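You operate a simulated robot arm through the tools that you are given. There is no shell and no other tool. Be economical: measure what you need, move in short steps, check, and stop when the job is done.

Carry out the task below with a simulated robot arm. There is one attempt and no reset: what you move stays moved.

TASK
Count the travel bottles on the laundry counter top, then put as many of the refill bottles from the laundry counter top in the blue bucket.

It is judged by the outcome, as a careful person would: the job done as asked, and still so three seconds after it is handed in. It fails if anything else is knocked over, pushed out of place, dropped, spilled or broken.

THE ROBOT
A 7-joint arm with a two-finger parallel gripper, fixed in place. Base frame: the origin is at the foot of the arm, x ahead of it, y to its left, z up; the work surface is at about z = 0.9. Lengths are in m, angles in degrees, forces in N, time in s.
With the tool pointing down near the work surface it reaches from about 0.3 to 0.68 m from the base axis. Its first joint turns from -66.0 to 66.0 degrees. Payload 1.57 kg.
Tool frame: the origin (TCP) lies between the finger pads and is the grasp point; the fingertips stand 0.03 m ahead of it; z points along the fingers, y is the line along which they close. The gripper opens to 0.11 m. The fingers are 0.024 m wide and 0.012 m thick; the gripper's body (0.048 by 0.112 m) begins 0.078 m behind the TCP.
Orientation is that of the tool frame in the base frame, as a unit quaternion [x, y, z, w]. With the fingers straight down and closing along the base's y, the tool's x points along the base's -x, its y along +y and its z along -z.

THE INTERFACE
- The arm moves only by the tool drive_tool. Its argument "moves" is a list of rows, each a list of 7 numbers: the shift along the base's x, y, z in m, then the turn, a rotation vector about the base's x, y, z in degrees, then the gripper command, from -1 (fully open) to 1 (shut), values between in proportion. In form: [[tx, ty, tz, wx, wy, wz, claw], ...]. A call has 1 to 12 rows; each row shifts and turns the commanded pose from where the row before left it. A row lasts 0.2 s, in which the tool goes at most 0.05 m and 8.6 degrees; a call with a longer step from one row to the next is refused whole, and so is a gripper value outside its range. A pose out of reach is approached as far as the arm can. The call stops where the force on the tool passes 40 N (or 10 N more than at its start, if that is more) or the arm is blocked; 0.2 s more then pass. The fingers move at their own pace (about 0.108 m/s each) and stop on an object; they squeeze with about 24 N. The grip force told is the motor's: it shows also when the fingers shut on nothing. Time passes only in rows, and 0.2 s behind the last, so rows that do not move let the fingers close. It gives the time, the measured TCP pose, the force on the tool (base axes), the opening and the grip force at its end, in the units of the frame above (readings bear some noise), and new pictures: "pictures" is both (left out), scene, wrist or none.
- Cameras (640 x 400 px; columns grow to the right, rows downward): "scene" is fixed at [0.1501, -0.3749, 1.4305]; the picture's right is [0.90, -0.44, 0.00], its down [-0.14, -0.29, -0.95] and it looks along [0.42, 0.85, -0.32] (base axes); focal length 321 px, centre (320, 200). "wrist" rides on the gripper at [-0.036, 0, -0.08] in the tool frame; the picture's right is [0.00, -1.00, 0.00], its down [0.97, 0.00, -0.24] and it looks along [0.24, 0.00, 0.97] (tool axes); focal length 218 px, centre (320, 200).
- measure_at(camera, pixels): for up to 12 pixels [column, row] of the newest picture of that camera ("zoom" is the newest enlarged one), the place [x, y, z] in the base frame of the surface seen there, good to about 0.002 m. No time passes.
- zoom(camera, box): a new picture of the part [left, top, right, bottom] of that camera's present view, enlarged. No time passes.
- sign_off(): hands the job in; it is judged then, once.

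Work in short steps. Measure before you move; look again where a grasp or a placing could have gone wrong, and mend it. You have 60 turns and 120 pictures in all, the two below and enlarged ones among them. Open the gripper and draw the arm clear of the work before you hand the job in, unless the task says otherwise; then end with one line.

The tools are called by a JSON object that holds its "fn" and its "kwargs". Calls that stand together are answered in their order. drive_tool: Moves the arm, as the interface text tells. Its arguments: {"type":"object","properties":{"moves":{"type":"array","items":{"type":"array","items":{"type":"number"}}},"pictures":{"type":"string","enum":["both","scene","wrist","none"]}},"required":["moves"]} The other tools are called the same way: measure_at (camera, pixels) gives the place of the surface under pixels of a picture; zoom (camera, box) takes an enlarged picture of a part of a camera's view; sign_off () hands the job in.

At the start:

```text
t: 0.0
eef_pos: [0.3626, 0.186, 1.2613]
tcp_rot: [0.0, 1.0, 0.0, 0.0]
contact_force: [1.0, -0.2, -0.7]
gripper_width: 0.1101
grip_force: 0.0
```

scene: 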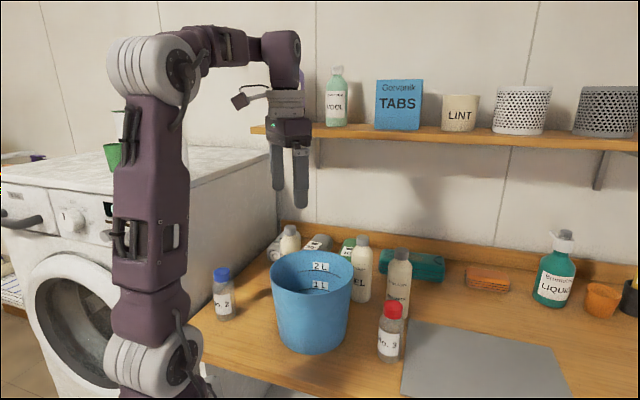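
wrist: 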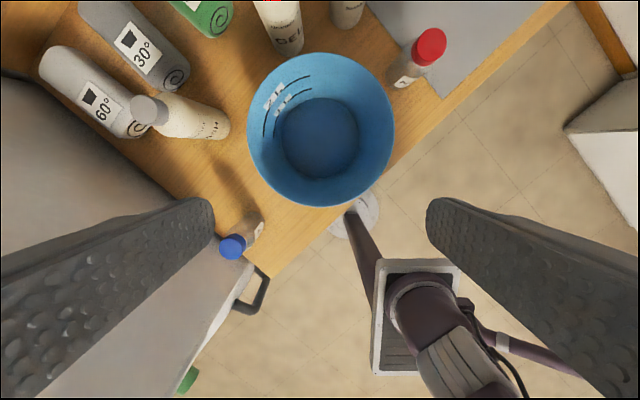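

The scene shows several bottles around the bucket; I zoom in to read their labels.

{"fn": "zoom", "kwargs": {"camera": "scene", "box": [190, 210, 450, 372]}}

{"fn": "zoom", "kwargs": {"camera": "wrist", "box": [20, 0, 470, 280]}}

{"fn": "zoom", "kwargs": {"camera": "scene", "box": [420, 210, 640, 348]}}

```text
2.46 times, centred on (320, 291) of scene
```

zoom: 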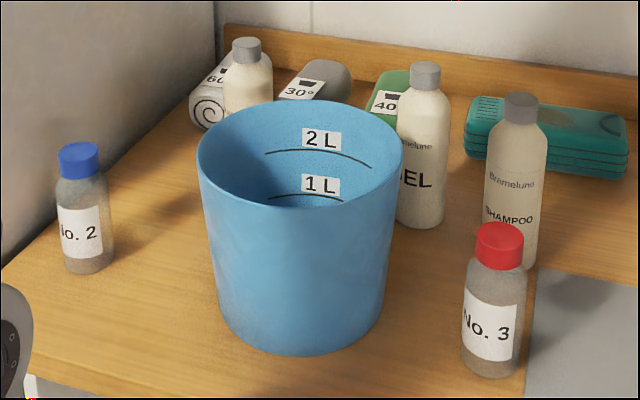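

```text
1.42 times, centred on (245, 140) of wrist
```

zoom: 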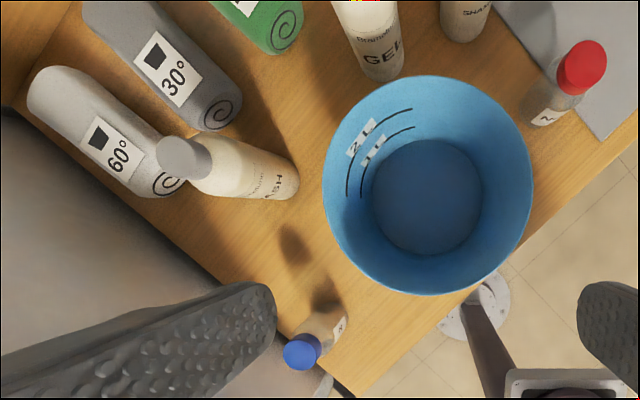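

```text
2.90 times, centred on (530, 279) of scene
```

zoom: 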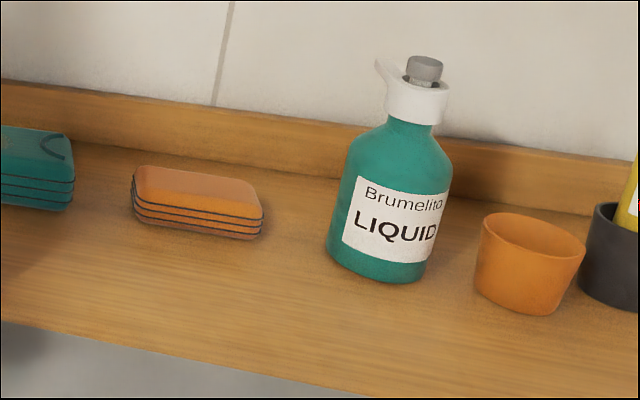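

I zoom tighter for fine print on the labels, and to look for hidden bottles.

{"fn": "zoom", "kwargs": {"camera": "scene", "box": [340, 235, 436, 370]}}

{"fn": "zoom", "kwargs": {"camera": "scene", "box": [200, 215, 300, 330]}}

{"fn": "zoom", "kwargs": {"camera": "scene", "box": [310, 50, 500, 140]}}

{"fn": "zoom", "kwargs": {"camera": "wrist", "box": [230, 0, 470, 110]}}

{"fn": "measure_at", "kwargs": {"camera": "scene", "pixels": [[221, 271], [291, 229], [362, 239], [401, 252], [394, 306], [223, 300], [388, 345], [312, 262], [312, 340], [275, 275], [350, 280], [312, 253]]}}

{"fn": "measure_at", "kwargs": {"camera": "wrist", "pixels": [[320, 60], [320, 203], [250, 130], [392, 130], [320, 140], [232, 247], [147, 110], [430, 44], [290, 48], [345, 20], [220, 128], [405, 78]]}}

```text
2.96 times, centred on (388, 302) of scene
```

zoom: 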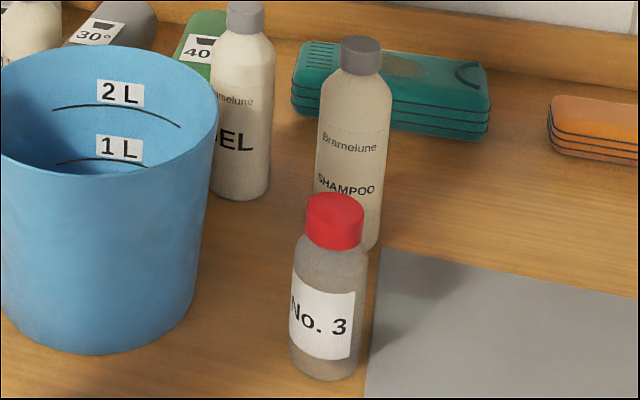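

```text
3.48 times, centred on (250, 272) of scene
```

zoom: 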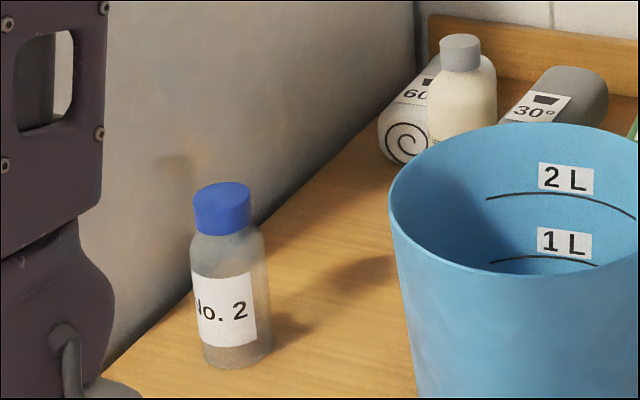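

```text
3.37 times, centred on (405, 95) of scene
```

zoom: 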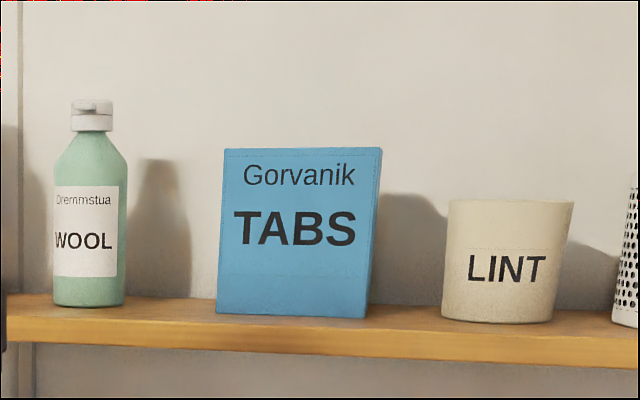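

```text
2.67 times, centred on (350, 55) of wrist
```

zoom: 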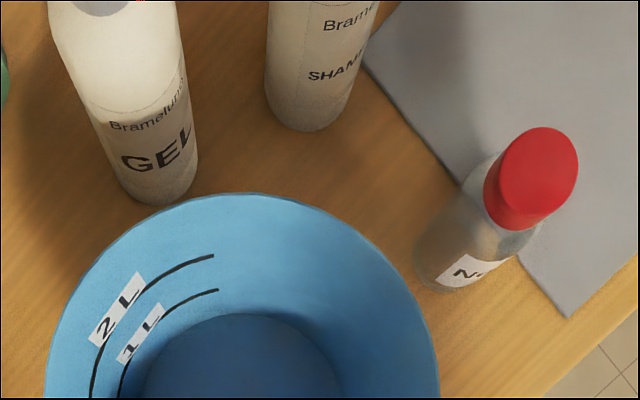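

```text
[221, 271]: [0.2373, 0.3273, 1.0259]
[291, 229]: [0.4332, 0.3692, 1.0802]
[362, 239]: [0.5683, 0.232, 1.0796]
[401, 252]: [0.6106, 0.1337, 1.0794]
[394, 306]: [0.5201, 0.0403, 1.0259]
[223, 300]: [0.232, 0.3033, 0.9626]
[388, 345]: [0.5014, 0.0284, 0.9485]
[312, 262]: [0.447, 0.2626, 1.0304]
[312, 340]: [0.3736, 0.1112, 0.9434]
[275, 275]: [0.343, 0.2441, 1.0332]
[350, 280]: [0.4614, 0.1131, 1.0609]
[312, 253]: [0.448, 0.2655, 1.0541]
```

```text
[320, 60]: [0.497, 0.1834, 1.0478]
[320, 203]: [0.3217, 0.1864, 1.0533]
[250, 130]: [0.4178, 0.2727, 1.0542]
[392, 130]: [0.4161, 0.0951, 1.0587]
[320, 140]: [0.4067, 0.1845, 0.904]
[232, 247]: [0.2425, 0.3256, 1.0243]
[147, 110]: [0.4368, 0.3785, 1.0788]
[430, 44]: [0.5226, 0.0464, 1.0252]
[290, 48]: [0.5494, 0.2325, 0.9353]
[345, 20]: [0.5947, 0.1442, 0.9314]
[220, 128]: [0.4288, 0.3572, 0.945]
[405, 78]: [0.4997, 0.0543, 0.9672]
```

Two smaller numbered bottles (blue and red caps) and three tall Bramelune ones are visible. I swing the wrist camera to the right to check for hidden bottles before counting.

{"fn": "drive_tool", "kwargs": {"moves": [[0.02, -0.045, 0, 0, 0, 0, -1], [0.02, -0.045, 0, 0, 0, 0, -1], [0.02, -0.045, 0, 0, 0, 0, -1], [0.02, -0.045, 0, 0, 0, 0, -1], [0.02, -0.045, 0, 0, 0, 0, -1], [0, -0.045, 0, 0, 0, 0, -1], [0, 0, 0, 0, 0, 0, -1]]}}

```text
t: 1.6
eef_pos: [0.4613, -0.0846, 1.2623]
tcp_rot: [0.0, 1.0, 0.0, 0.0]
contact_force: [0.9, 0.4, 0.3]
gripper_width: 0.11
grip_force: 0.1
```

scene: 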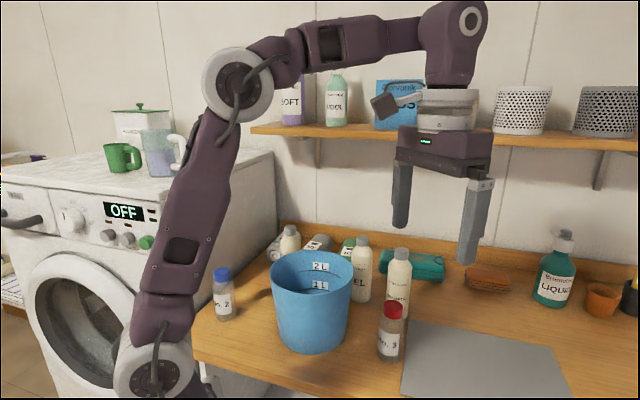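
wrist: 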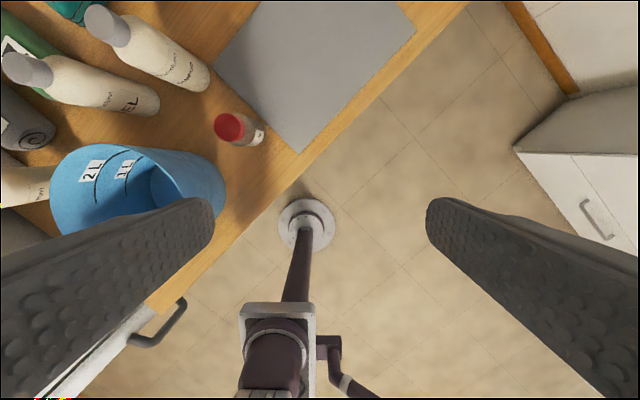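

No other bottles are hidden: two travel bottles (small, No. 2 and No. 3) and three Bramelune refill bottles, so two refills go in. I measure GEL and SHAMPOO, their neighbours and the shelf.

{"fn": "zoom", "kwargs": {"camera": "scene", "box": [330, 225, 450, 325]}}

{"fn": "measure_at", "kwargs": {"camera": "scene", "pixels": [[388, 290], [399, 290], [411, 290], [398, 268], [352, 290], [360, 290], [370, 290], [348, 246], [382, 256], [443, 265], [320, 132], [440, 140]]}}

{"fn": "measure_at", "kwargs": {"camera": "wrist", "pixels": [[30, 70], [110, 25], [180, 65], [190, 77], [200, 88], [135, 85], [137, 98], [138, 112], [35, 45], [85, 15], [35, 92], [170, 40]]}}

```text
4.00 times, centred on (390, 275) of scene
```

zoom: 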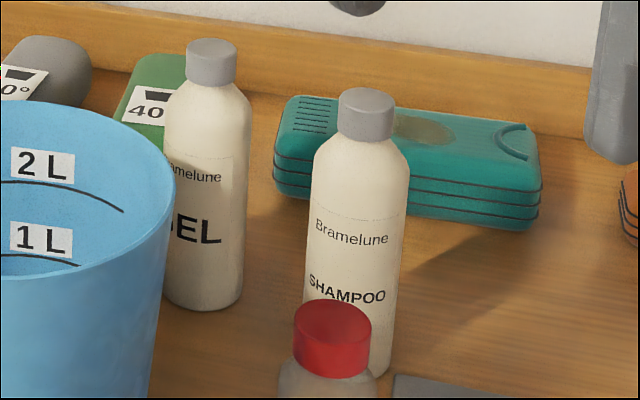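

```text
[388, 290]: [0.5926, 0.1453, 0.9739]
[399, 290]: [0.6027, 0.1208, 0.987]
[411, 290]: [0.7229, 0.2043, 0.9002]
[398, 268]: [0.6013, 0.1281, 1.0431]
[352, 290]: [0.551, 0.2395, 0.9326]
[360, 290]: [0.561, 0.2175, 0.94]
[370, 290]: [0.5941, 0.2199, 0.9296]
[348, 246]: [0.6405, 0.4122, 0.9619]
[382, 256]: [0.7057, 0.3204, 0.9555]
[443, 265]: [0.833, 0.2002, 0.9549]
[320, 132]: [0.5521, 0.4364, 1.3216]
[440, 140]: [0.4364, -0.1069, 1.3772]
```

```text
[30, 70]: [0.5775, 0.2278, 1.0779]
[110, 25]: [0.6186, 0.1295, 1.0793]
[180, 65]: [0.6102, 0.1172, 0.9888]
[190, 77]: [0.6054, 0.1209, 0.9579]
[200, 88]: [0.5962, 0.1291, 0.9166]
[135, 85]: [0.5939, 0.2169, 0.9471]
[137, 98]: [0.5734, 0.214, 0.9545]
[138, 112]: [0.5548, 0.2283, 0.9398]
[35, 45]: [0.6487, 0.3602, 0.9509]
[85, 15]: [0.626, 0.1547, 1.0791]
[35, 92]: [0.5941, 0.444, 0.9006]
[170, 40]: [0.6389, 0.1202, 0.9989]
```

SHAMPOO stands at about (0.614, 0.140), GEL at (0.573, 0.236), both ~0.05 m wide. I move above SHAMPOO with a part-open gripper.

{"fn": "drive_tool", "kwargs": {"moves": [[0.0218, 0.032, 0, 0, 0, 0, -0.5], [0.0218, 0.032, 0, 0, 0, 0, -0.5], [0.0218, 0.032, 0, 0, 0, 0, -0.5], [0.0218, 0.032, 0, 0, 0, 0, -0.5], [0.0218, 0.032, 0, 0, 0, 0, -0.5], [0.0218, 0.032, 0, 0, 0, 0, -0.5], [0.022, 0.0325, 0, 0, 0, 0, -0.5], [0, 0, -0.04, 0, 0, 0, -0.5], [0, 0, 0, 0, 0, 0, -0.5]]}}

```text
t: 3.6
eef_pos: [0.561, 0.0755, 1.2074]
tcp_rot: [0.001, 1.0, 0.0, 0.0]
contact_force: [0.7, 0.8, 0.0]
gripper_width: 0.0823
grip_force: 0.0
out of reach, approached as far as the arm can: row 5, 6, 7
```

scene: 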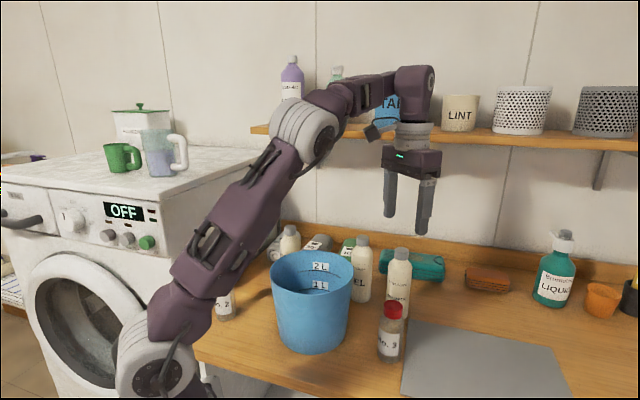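
wrist: 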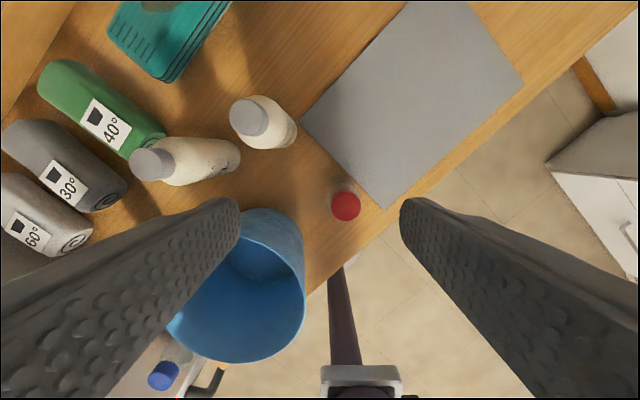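

Reach is limited at height (r≈0.567 at z 1.21), so WASH (r≈0.57) and GEL (r≈0.62) are the better choices. I measure WASH's surroundings.

{"fn": "zoom", "kwargs": {"camera": "wrist", "box": [0, 60, 320, 260]}}

{"fn": "measure_at", "kwargs": {"camera": "scene", "pixels": [[270, 152], [272, 190], [265, 245], [279, 241], [318, 236], [349, 240], [291, 243], [283, 245], [299, 245], [290, 229], [220, 185], [240, 167]]}}

{"fn": "measure_at", "kwargs": {"camera": "wrist", "pixels": [[152, 163], [200, 162], [230, 155], [205, 178], [60, 90], [125, 130], [150, 140], [160, 135], [300, 300], [190, 330], [235, 215], [302, 240]]}}

```text
2.00 times, centred on (160, 160) of wrist
```

zoom: 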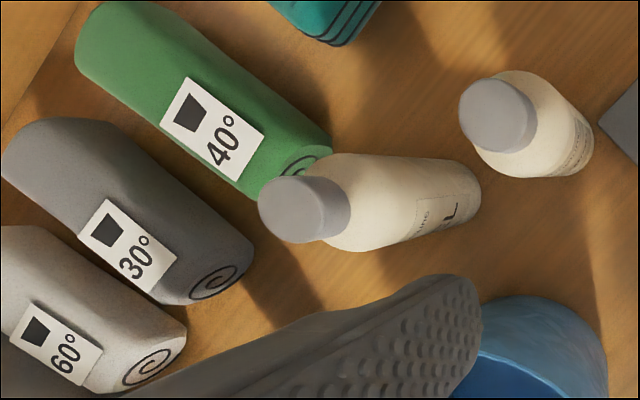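

```text
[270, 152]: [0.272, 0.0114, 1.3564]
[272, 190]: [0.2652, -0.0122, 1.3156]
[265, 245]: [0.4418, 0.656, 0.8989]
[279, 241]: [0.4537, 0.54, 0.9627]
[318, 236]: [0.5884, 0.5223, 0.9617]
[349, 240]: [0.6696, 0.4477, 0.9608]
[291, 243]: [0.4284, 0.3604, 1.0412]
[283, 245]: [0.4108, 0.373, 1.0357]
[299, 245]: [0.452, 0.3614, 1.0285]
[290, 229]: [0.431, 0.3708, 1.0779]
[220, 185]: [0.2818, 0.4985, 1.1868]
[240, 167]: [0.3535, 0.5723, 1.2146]
```

```text
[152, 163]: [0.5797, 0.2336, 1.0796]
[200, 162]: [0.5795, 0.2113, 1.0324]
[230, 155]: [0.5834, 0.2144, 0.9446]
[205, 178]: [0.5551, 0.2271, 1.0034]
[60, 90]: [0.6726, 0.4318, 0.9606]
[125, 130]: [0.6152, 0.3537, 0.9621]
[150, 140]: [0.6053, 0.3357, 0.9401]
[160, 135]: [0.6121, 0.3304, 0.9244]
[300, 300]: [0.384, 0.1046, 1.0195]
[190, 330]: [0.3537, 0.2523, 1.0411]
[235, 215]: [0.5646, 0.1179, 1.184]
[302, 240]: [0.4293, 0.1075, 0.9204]
```

{"fn": "measure_at", "kwargs": {"camera": "scene", "pixels": [[256, 133], [290, 135], [350, 132], [480, 141], [373, 132], [413, 138], [430, 90], [384, 255], [230, 300], [290, 115], [415, 120], [340, 75]]}}

```text
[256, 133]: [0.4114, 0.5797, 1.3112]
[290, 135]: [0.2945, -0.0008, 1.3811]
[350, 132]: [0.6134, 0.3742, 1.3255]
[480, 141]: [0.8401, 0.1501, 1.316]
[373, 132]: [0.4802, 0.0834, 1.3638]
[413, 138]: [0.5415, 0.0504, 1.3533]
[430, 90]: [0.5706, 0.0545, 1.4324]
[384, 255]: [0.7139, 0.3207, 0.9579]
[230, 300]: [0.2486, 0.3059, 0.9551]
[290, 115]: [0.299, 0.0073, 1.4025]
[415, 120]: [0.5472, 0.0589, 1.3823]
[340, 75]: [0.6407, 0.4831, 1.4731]
```

The shelf edge lies on x+y≈0.99, ~0.13 m from WASH and GEL — sufficient. I retreat inward first to see how the commanded pose follows after the reach clipping.

{"fn": "drive_tool", "kwargs": {"moves": [[-0.04, 0.04, 0, 0, 0, 0, -0.5], [-0.04, 0.03, 0, 0, 0, 0, -0.5], [-0.03, 0.03, 0, 0, 0, 0, -0.5], [0, 0, 0, 0, 0, 0, -0.5]], "pictures": "none"}}

```text
refused: row 1 steps farther than a row can; nothing moved
```

{"fn": "drive_tool", "kwargs": {"moves": [[-0.035, 0.03, 0, 0, 0, 0, -0.5], [-0.035, 0.03, 0, 0, 0, 0, -0.5], [-0.03, 0.03, 0, 0, 0, 0, -0.5], [0, 0, 0, 0, 0, 0, -0.5]], "pictures": "none"}}

```text
t: 4.6
eef_pos: [0.4596, 0.1656, 1.2067]
tcp_rot: [0.0, 1.0, 0.0, 0.0]
contact_force: [0.9, -0.5, 0.0]
gripper_width: 0.0826
grip_force: 0.2
```

The command follows the actual pose. I go above WASH at (0.436, 0.380).

{"fn": "drive_tool", "kwargs": {"moves": [[-0.005, 0.043, 0, 0, 0, 0, -0.5], [-0.005, 0.043, 0, 0, 0, 0, -0.5], [-0.005, 0.043, 0, 0, 0, 0, -0.5], [-0.005, 0.043, 0, 0, 0, 0, -0.5], [-0.0036, 0.0424, -0.03, 0, 0, 0, -0.5], [0, 0, 0, 0, 0, 0, -0.5]]}}

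```text
refused: row 5 steps farther than a row can; nothing moved
```

{"fn": "drive_tool", "kwargs": {"moves": [[-0.005, 0.043, 0, 0, 0, 0, -0.5], [-0.005, 0.043, 0, 0, 0, 0, -0.5], [-0.005, 0.043, -0.01, 0, 0, 0, -0.5], [-0.005, 0.043, -0.01, 0, 0, 0, -0.5], [-0.0036, 0.0424, -0.01, 0, 0, 0, -0.5], [0, 0, 0, 0, 0, 0, -0.5]]}}

```text
t: 6.0
eef_pos: [0.4358, 0.3802, 1.1799]
tcp_rot: [0.0, 1.0, 0.0, 0.0]
contact_force: [-0.1, -0.5, 0.1]
gripper_width: 0.0825
grip_force: 0.1
```

scene: 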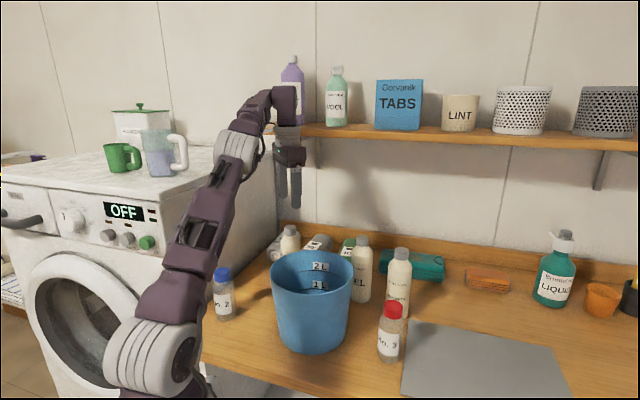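
wrist: 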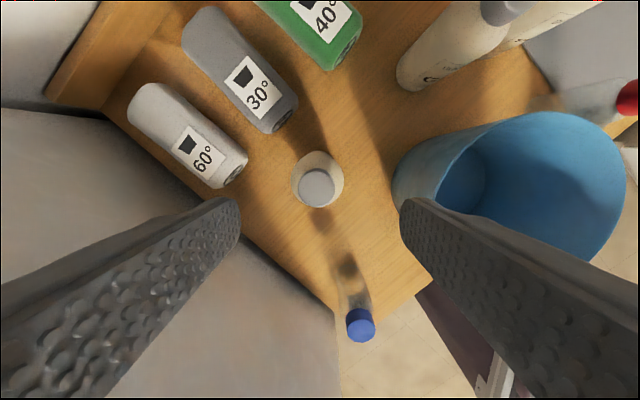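

Gripper hovers over WASH (cap at ~(317,188)); I measure the cap edges for centring.

{"fn": "measure_at", "kwargs": {"camera": "wrist", "pixels": [[317, 188], [302, 188], [332, 188], [317, 173], [317, 203], [292, 185], [342, 182], [317, 153]]}}

```text
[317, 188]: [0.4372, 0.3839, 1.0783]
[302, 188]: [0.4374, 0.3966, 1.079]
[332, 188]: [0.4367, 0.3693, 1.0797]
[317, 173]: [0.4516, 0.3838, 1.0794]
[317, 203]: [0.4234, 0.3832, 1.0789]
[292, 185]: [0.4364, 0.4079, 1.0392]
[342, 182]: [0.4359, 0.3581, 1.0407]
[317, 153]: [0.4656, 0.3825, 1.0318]
```

Centre is (0.4374, 0.383), straight body up to ~1.03. I descend to TCP z 1.01 and close.

{"fn": "drive_tool", "kwargs": {"moves": [[0.0015, 0.003, -0.03, 0, 0, 0, -0.5], [0, 0, -0.04, 0, 0, 0, -0.5], [0, 0, -0.04, 0, 0, 0, -0.5], [0, 0, -0.04, 0, 0, 0, -0.5], [0, 0, -0.02, 0, 0, 0, -0.5], [0, 0, 0, 0, 0, 0, -0.5], [0, 0, 0, 0, 0, 0, 1], [0, 0, 0, 0, 0, 0, 1], [0, 0, 0, 0, 0, 0, 1]]}}

```text
t: 8.0
eef_pos: [0.4398, 0.3815, 1.0088]
tcp_rot: [-0.001, 1.0, 0.0, 0.001]
contact_force: [-0.1, -0.1, 0.7]
gripper_width: 0.0552
grip_force: 24.1
```

scene: 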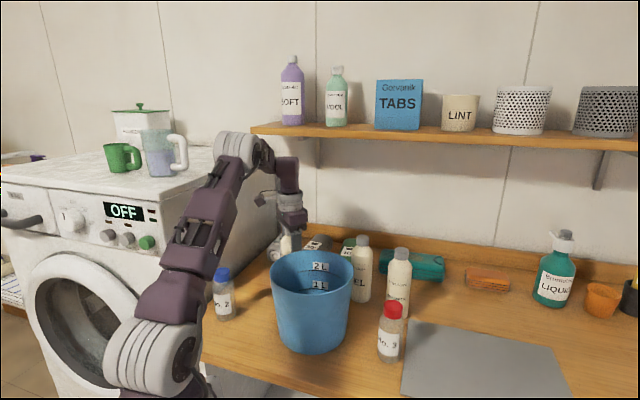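
wrist: 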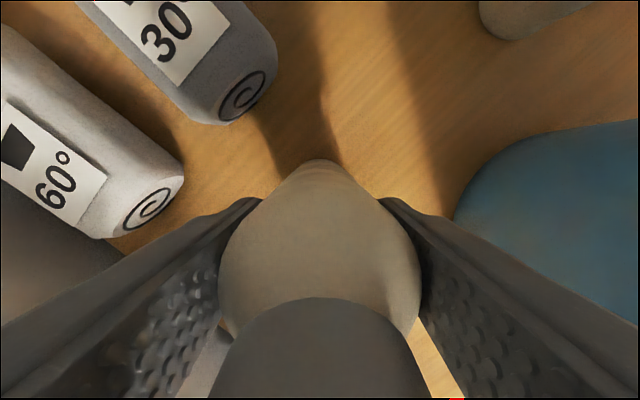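

WASH is held (opening 0.055). I lift it straight up.

{"fn": "drive_tool", "kwargs": {"moves": [[0, 0, 0.03, 0, 0, 0, 1], [0, 0, 0.04, 0, 0, 0, 1], [0, 0, 0.04, 0, 0, 0, 1], [0, 0, 0.04, 0, 0, 0, 1], [0, 0, 0.025, 0, 0, 0, 1], [-0.005, -0.03, 0.015, 0, 0, 0, 1], [0, 0, 0, 0, 0, 0, 1]]}}

```text
t: 9.6
eef_pos: [0.4341, 0.3537, 1.2003]
tcp_rot: [0.0, 1.0, 0.001, 0.0]
contact_force: [0.2, 0.0, -3.5]
gripper_width: 0.0548
grip_force: 24.1
out of reach, approached as far as the arm can: row 5
```

scene: 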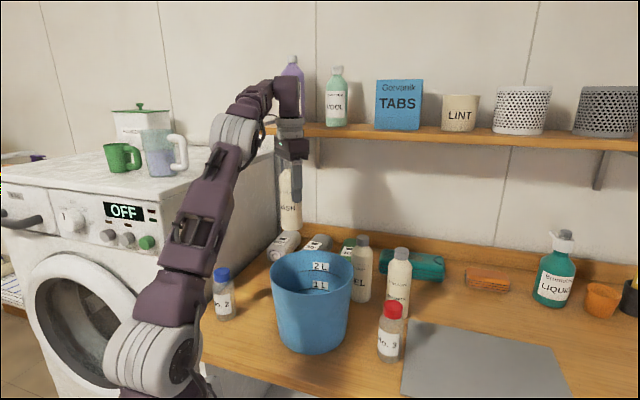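
wrist: 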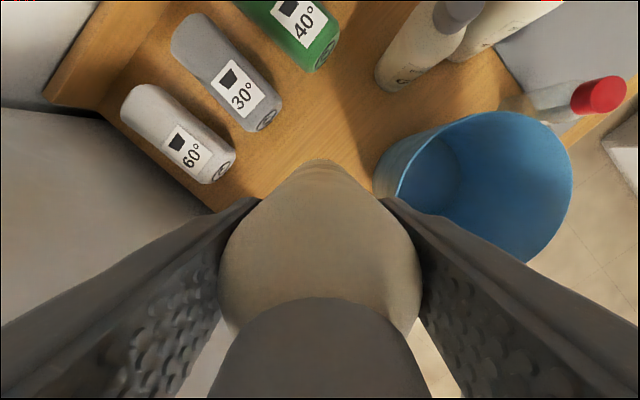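

Bottle base is ~1.09, above the rim. I carry it over the near (-x) half of the bucket, to (0.375, 0.183).

{"fn": "drive_tool", "kwargs": {"moves": [[-0.01, -0.034, 0.01, 0, 0, 0, 1], [-0.012, -0.034, 0.01, 0, 0, 0, 1], [-0.012, -0.034, 0, 0, 0, 0, 1], [-0.012, -0.034, 0, 0, 0, 0, 1], [-0.0131, -0.0347, 0, 0, 0, 0, 1], [0, 0, 0, 0, 0, 0, 1]]}}

```text
t: 11.0
eef_pos: [0.3759, 0.1813, 1.219]
tcp_rot: [0.0, 1.0, 0.0, 0.001]
contact_force: [-0.7, -0.3, -3.1]
gripper_width: 0.0551
grip_force: 23.3
```

scene: 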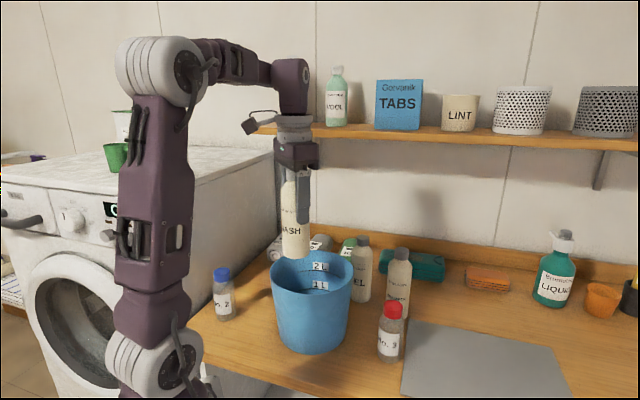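
wrist: 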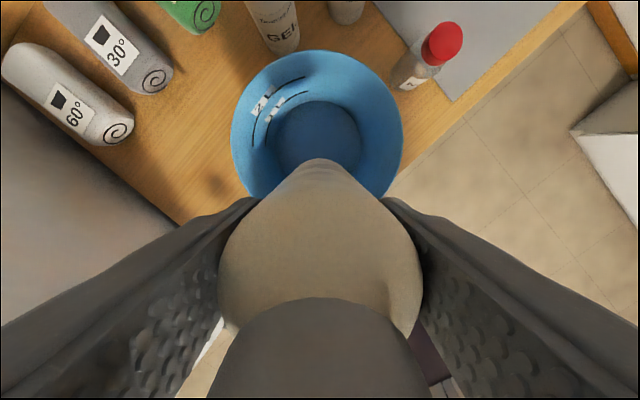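

I check the bucket's inner floor extents before lowering.

{"fn": "measure_at", "kwargs": {"camera": "wrist", "pixels": [[278, 135], [358, 135], [318, 103], [318, 140], [318, 60], [285, 115], [350, 112], [265, 135], [370, 135]]}}

{"fn": "zoom", "kwargs": {"camera": "scene", "box": [250, 170, 370, 360]}}

```text
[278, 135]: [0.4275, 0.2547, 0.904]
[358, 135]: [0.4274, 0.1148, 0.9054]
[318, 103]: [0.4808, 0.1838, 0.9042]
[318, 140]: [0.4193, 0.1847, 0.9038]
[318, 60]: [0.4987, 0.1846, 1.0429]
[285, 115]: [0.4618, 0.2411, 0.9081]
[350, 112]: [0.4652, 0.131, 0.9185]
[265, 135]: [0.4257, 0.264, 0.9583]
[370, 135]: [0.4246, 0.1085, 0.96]
```

```text
2.11 times, centred on (310, 265) of scene
```

zoom: 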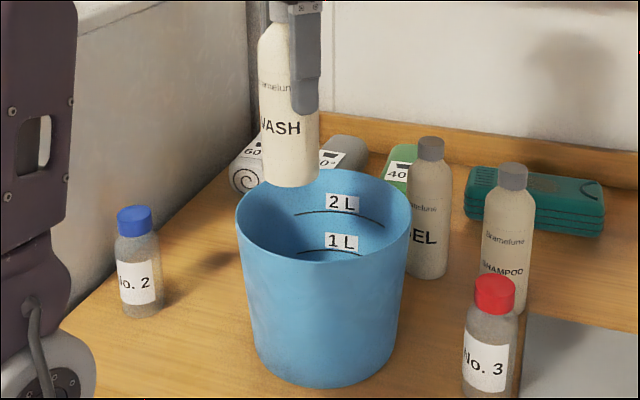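

Floor is centred (0.41, 0.184), radius ~0.072. I lower to just above contact.

{"fn": "drive_tool", "kwargs": {"moves": [[0, 0.001, -0.04, 0, 0, 0, 1], [0, 0, -0.04, 0, 0, 0, 1], [0, 0, -0.04, 0, 0, 0, 1], [0, 0, -0.04, 0, 0, 0, 1], [0, 0, -0.03, 0, 0, 0, 1], [0, 0, -0.012, 0, 0, 0, 1], [0, 0, -0.003, 0, 0, 0, 1], [0, 0, 0, 0, 0, 0, 1]]}}

```text
t: 12.8
eef_pos: [0.3746, 0.181, 1.0152]
tcp_rot: [0.0, 1.0, 0.0, 0.0]
contact_force: [-0.3, 0.4, -2.8]
gripper_width: 0.055
grip_force: 24.3
```

scene: 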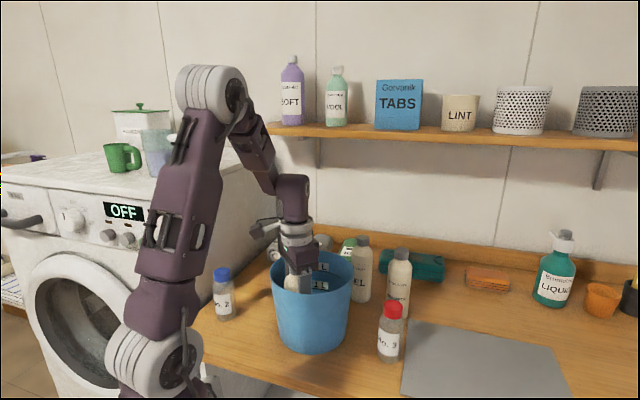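
wrist: 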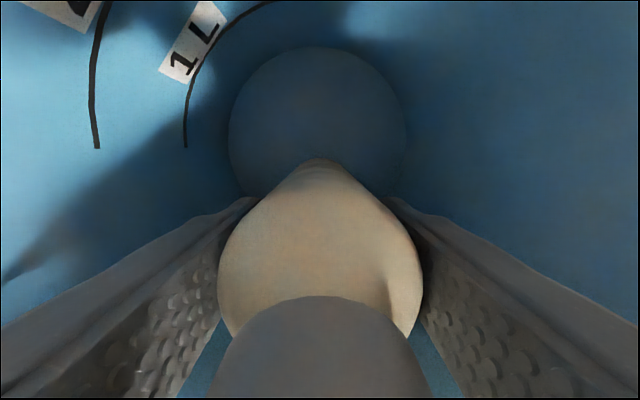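

Weight is still on the gripper; I lower 3 mm more and release to ~0.075 m.

{"fn": "drive_tool", "kwargs": {"moves": [[0, 0, -0.0015, 0, 0, 0, 1], [0, 0, -0.0015, 0, 0, 0, 1], [0, 0, 0, 0, 0, 0, 0.0], [0, 0, 0, 0, 0, 0, -0.2], [0, 0, 0, 0, 0, 0, -0.35], [0, 0, 0, 0, 0, 0, -0.35]], "pictures": "wrist"}}

```text
t: 14.2
eef_pos: [0.3743, 0.1827, 1.0123]
tcp_rot: [0.0, 1.0, 0.0, 0.0]
contact_force: [0.6, -0.3, 0.3]
gripper_width: 0.0745
grip_force: 0.0
```

wrist: 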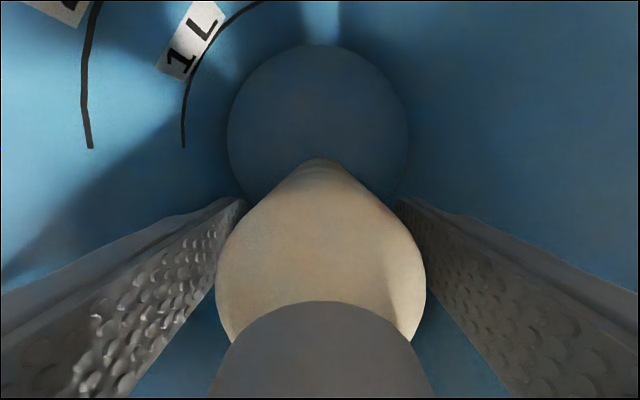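

WASH stands free in the bucket. I raise straight up, then move toward GEL for a look.

{"fn": "drive_tool", "kwargs": {"moves": [[0, 0, 0.04, 0, 0, 0, -0.35], [0, 0, 0.04, 0, 0, 0, -0.35], [0, 0, 0.04, 0, 0, 0, -0.35], [0, 0, 0.04, 0, 0, 0, -0.4], [0, 0, 0.03, 0, 0, 0, -0.4], [0.04, 0.01, 0, 0, 0, 0, -0.4], [0.04, 0.015, 0, 0, 0, 0, -0.4], [0.04, 0.015, 0, 0, 0, 0, -0.4], [0.026, 0.01, -0.01, 0, 0, 0, -0.4], [0, 0, 0, 0, 0, 0, -0.4]]}}

```text
t: 16.4
eef_pos: [0.5201, 0.2333, 1.1896]
tcp_rot: [0.001, 1.0, 0.0, 0.0]
contact_force: [-0.3, 0.2, -0.3]
gripper_width: 0.0769
grip_force: 0.0
```

scene: 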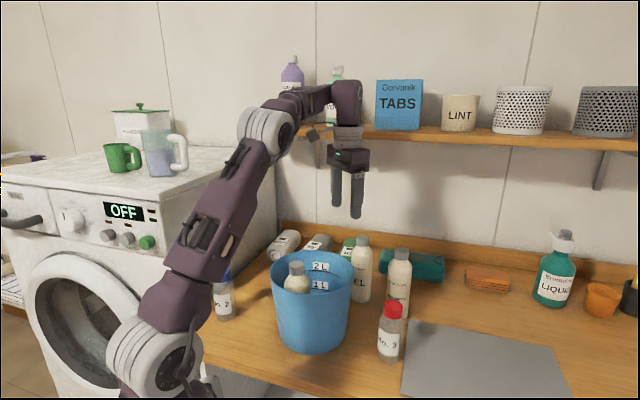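
wrist: 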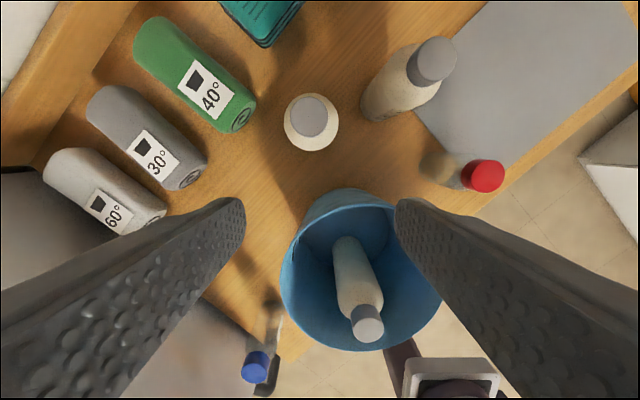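

{"fn": "measure_at", "kwargs": {"camera": "wrist", "pixels": [[309, 117], [292, 117], [326, 117], [309, 100], [309, 134], [285, 120], [338, 120], [366, 323], [352, 324], [382, 324], [355, 270], [352, 245]]}}

```text
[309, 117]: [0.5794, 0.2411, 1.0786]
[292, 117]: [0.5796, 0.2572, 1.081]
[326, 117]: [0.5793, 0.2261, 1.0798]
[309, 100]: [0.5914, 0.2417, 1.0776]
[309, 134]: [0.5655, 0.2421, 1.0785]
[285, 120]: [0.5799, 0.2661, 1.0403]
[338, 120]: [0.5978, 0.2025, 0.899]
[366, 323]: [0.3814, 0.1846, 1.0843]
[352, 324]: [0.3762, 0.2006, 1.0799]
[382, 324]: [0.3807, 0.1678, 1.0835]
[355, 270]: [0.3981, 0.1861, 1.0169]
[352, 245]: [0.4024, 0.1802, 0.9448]
```

GEL centre is (0.579, 0.2415); WASH stands upright at ~(0.377, 0.184). I approach GEL in a slant with fingers straddling it, then grasp at z 1.01.

{"fn": "drive_tool", "kwargs": {"moves": [[0.02, 0.003, -0.04, 0, 0, 0, -0.4], [0.02, 0.003, -0.04, 0, 0, 0, -0.4], [0.0187, 0.002, -0.04, 0, 0, 0, -0.4], [0, 0, -0.04, 0, 0, 0, -0.4], [0, 0, -0.02, 0, 0, 0, -0.4], [0, 0, 0, 0, 0, 0, -0.4]]}}

```text
t: 17.8
eef_pos: [0.5784, 0.2417, 1.0097]
tcp_rot: [0.0, 1.0, 0.0, -0.001]
contact_force: [-0.6, -0.3, -0.4]
gripper_width: 0.077
grip_force: 0.1
```

scene: 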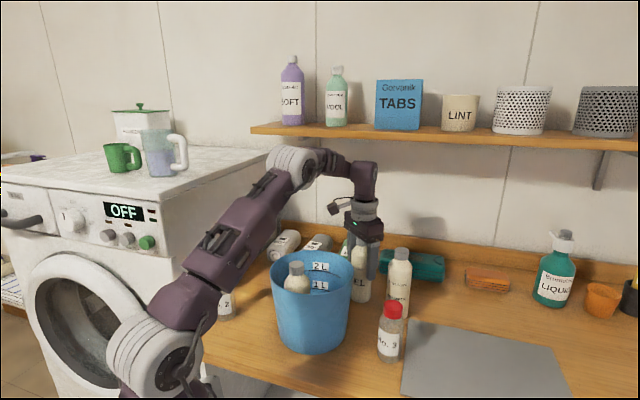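
wrist: 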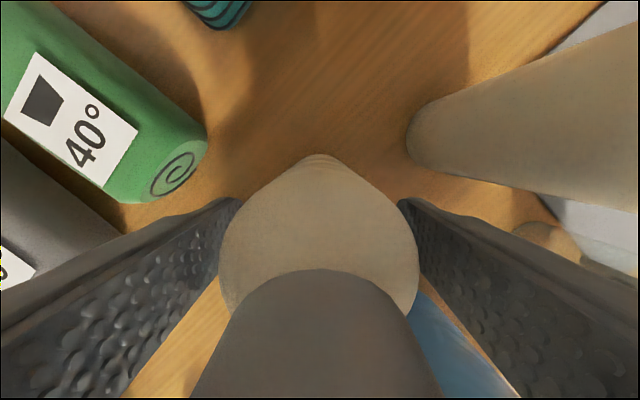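

Fingers straddle GEL; I close and lift along the inward arc.

{"fn": "drive_tool", "kwargs": {"moves": [[0, 0, 0, 0, 0, 0, 1], [0, 0, 0, 0, 0, 0, 1], [0, 0, 0, 0, 0, 0, 1], [0, 0, 0.04, 0, 0, 0, 1], [0, 0, 0.035, 0, 0, 0, 1], [-0.018, -0.006, 0.035, 0, 0, 0, 1], [-0.018, -0.007, 0.03, 0, 0, 0, 1], [-0.005, -0.002, 0.02, 0, 0, 0, 1], [-0.006, -0.002, 0.015, 0, 0, 0, 1], [0, 0, 0, 0, 0, 0, 1]]}}

```text
t: 20.0
eef_pos: [0.5325, 0.2231, 1.1869]
tcp_rot: [0.0, 1.0, 0.001, 0.0]
contact_force: [-0.1, -0.1, -2.9]
gripper_width: 0.0554
grip_force: 24.0
```

scene: 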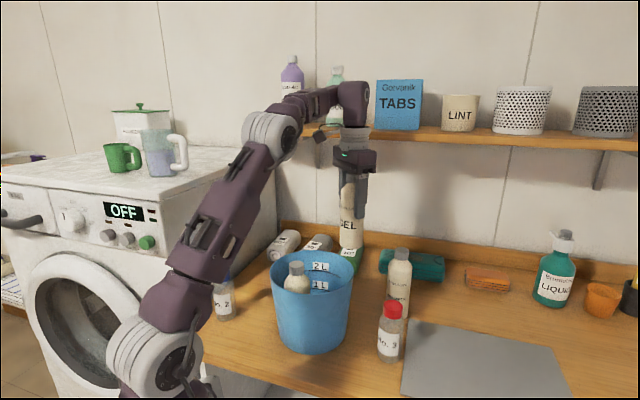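
wrist: 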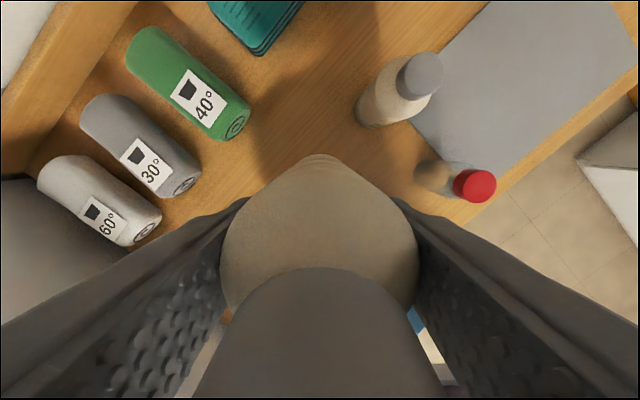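

GEL clears the rim. I carry it over the +x half of the bucket, (0.448, 0.184).

{"fn": "drive_tool", "kwargs": {"moves": [[-0.012, -0.006, 0.015, 0, 0, 0, 1], [-0.018, -0.008, 0.01, 0, 0, 0, 1], [-0.018, -0.009, 0.008, 0, 0, 0, 1], [-0.018, -0.008, 0, 0, 0, 0, 1], [-0.0185, -0.008, 0, 0, 0, 0, 1], [0, 0, 0, 0, 0, 0, 1]]}}

```text
t: 21.4
eef_pos: [0.4472, 0.1843, 1.2192]
tcp_rot: [0.0, 1.0, 0.0, 0.0]
contact_force: [-0.5, -0.1, -2.4]
gripper_width: 0.0553
grip_force: 24.3
```

scene: 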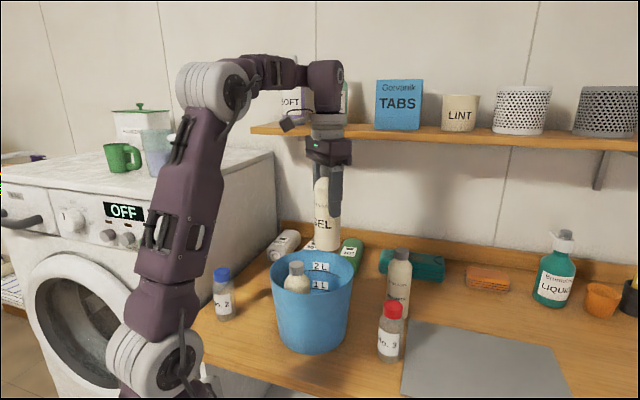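
wrist: 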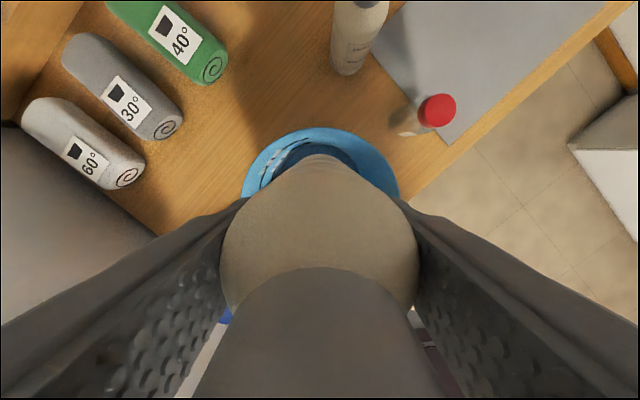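

Aligned. I lower to just above the floor.

{"fn": "drive_tool", "kwargs": {"moves": [[0, 0, -0.04, 0, 0, 0, 1], [0, 0, -0.04, 0, 0, 0, 1], [0, 0, -0.04, 0, 0, 0, 1], [0, 0, -0.04, 0, 0, 0, 1], [0, 0, -0.03, 0, 0, 0, 1], [0, 0, -0.01, 0, 0, 0, 1], [0, 0, -0.003, 0, 0, 0, 1], [0, 0, 0, 0, 0, 0, 1]]}}

```text
t: 23.2
eef_pos: [0.4469, 0.1828, 1.0164]
tcp_rot: [0.0, 1.0, 0.0, 0.001]
contact_force: [0.1, -0.3, -3.5]
gripper_width: 0.0557
grip_force: 24.2
```

scene: 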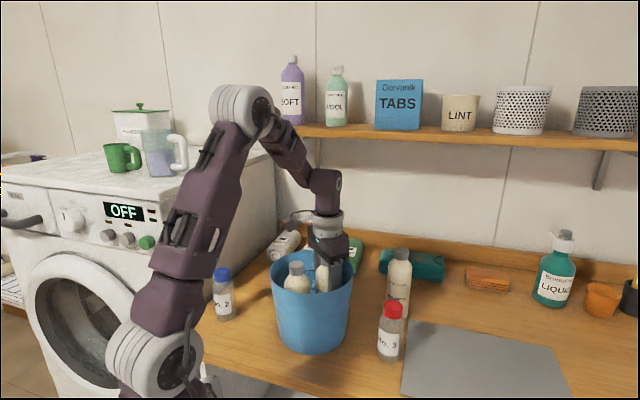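
wrist: 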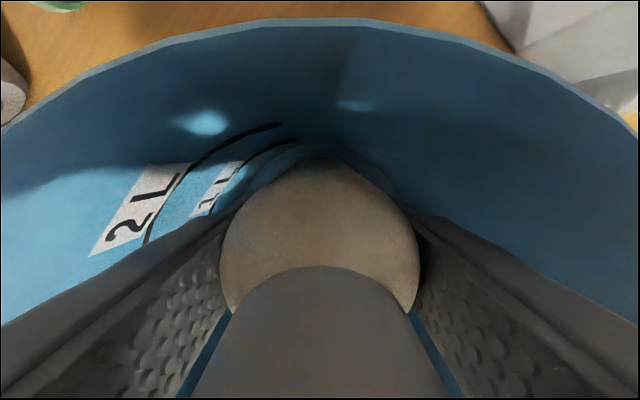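

Clear on all sides. I lower the last millimetres, release, and raise straight up.

{"fn": "drive_tool", "kwargs": {"moves": [[0, 0, -0.0015, 0, 0, 0, 1], [0, 0, -0.0015, 0, 0, 0, 1], [0, 0, -0.0005, 0, 0, 0, 0.0], [0, 0, 0, 0, 0, 0, -0.2], [0, 0, 0, 0, 0, 0, -0.35], [0, 0, 0, 0, 0, 0, -0.35], [0, 0, 0.03, 0, 0, 0, -0.35], [0, 0, 0.04, 0, 0, 0, -0.35], [0, 0, 0.04, 0, 0, 0, -0.35], [0, 0, 0.04, 0, 0, 0, -0.35], [0, 0, 0.04, 0, 0, 0, -0.35], [0, 0, 0, 0, 0, 0, -1]]}}

```text
t: 25.8
eef_pos: [0.4484, 0.1854, 1.2049]
tcp_rot: [0.0, 1.0, 0.001, 0.0]
contact_force: [-0.7, -0.4, -0.4]
gripper_width: 0.1101
grip_force: 0.1
```

scene: 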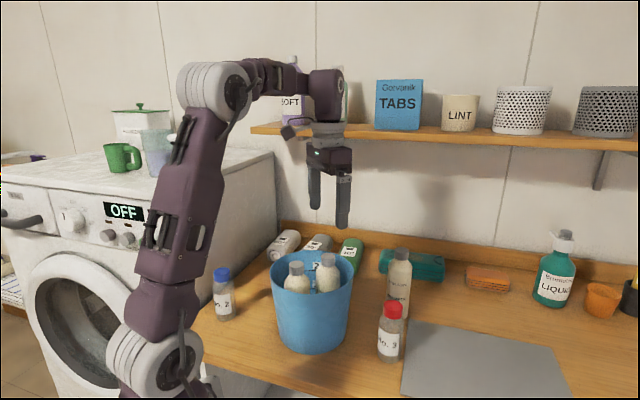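
wrist: 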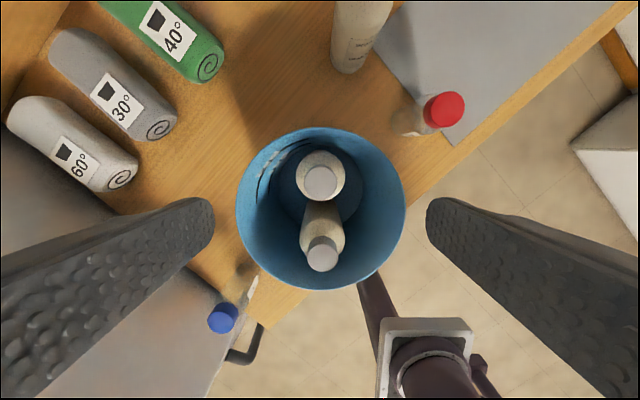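

Both bottles stand in the bucket, and everything else is in place. I draw the arm clear.

{"fn": "drive_tool", "kwargs": {"moves": [[-0.02, 0, 0.04, 0, 0, 0, -1], [-0.03, 0, 0.03, 0, 0, 0, -1], [-0.03, -0.03, 0, 0, 0, 0, -1], [0, -0.04, 0, 0, 0, 0, -1], [0, -0.04, 0, 0, 0, 0, -1], [0, -0.04, 0, 0, 0, 0, -1], [0, 0, 0, 0, 0, 0, -1]]}}

```text
t: 27.4
eef_pos: [0.3663, 0.0326, 1.2735]
tcp_rot: [-0.001, 1.0, 0.0, -0.001]
contact_force: [-1.0, -0.1, -0.2]
gripper_width: 0.1099
grip_force: 0.0
```

scene: 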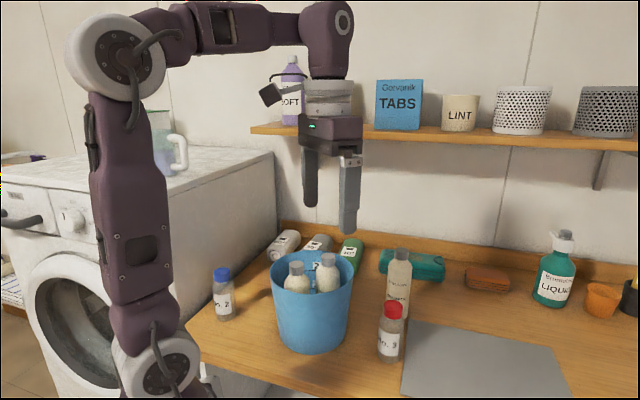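
wrist: 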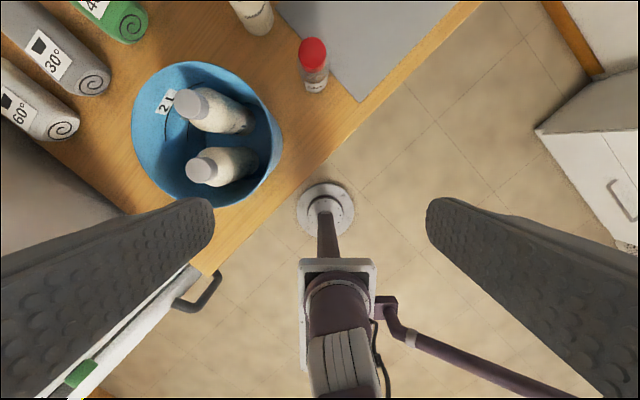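

The arm is clear, the gripper is open and both bottles are standing steady, so I hand in.

{"fn": "sign_off", "kwargs": {}}

```text
The job is handed in.
```

I counted two travel bottles (No. 2 and No. 3, taking the small numbered ones as travel and the tall Bramelune ones as refills) and put two refill bottles, WASH and GEL, upright in the blue bucket.
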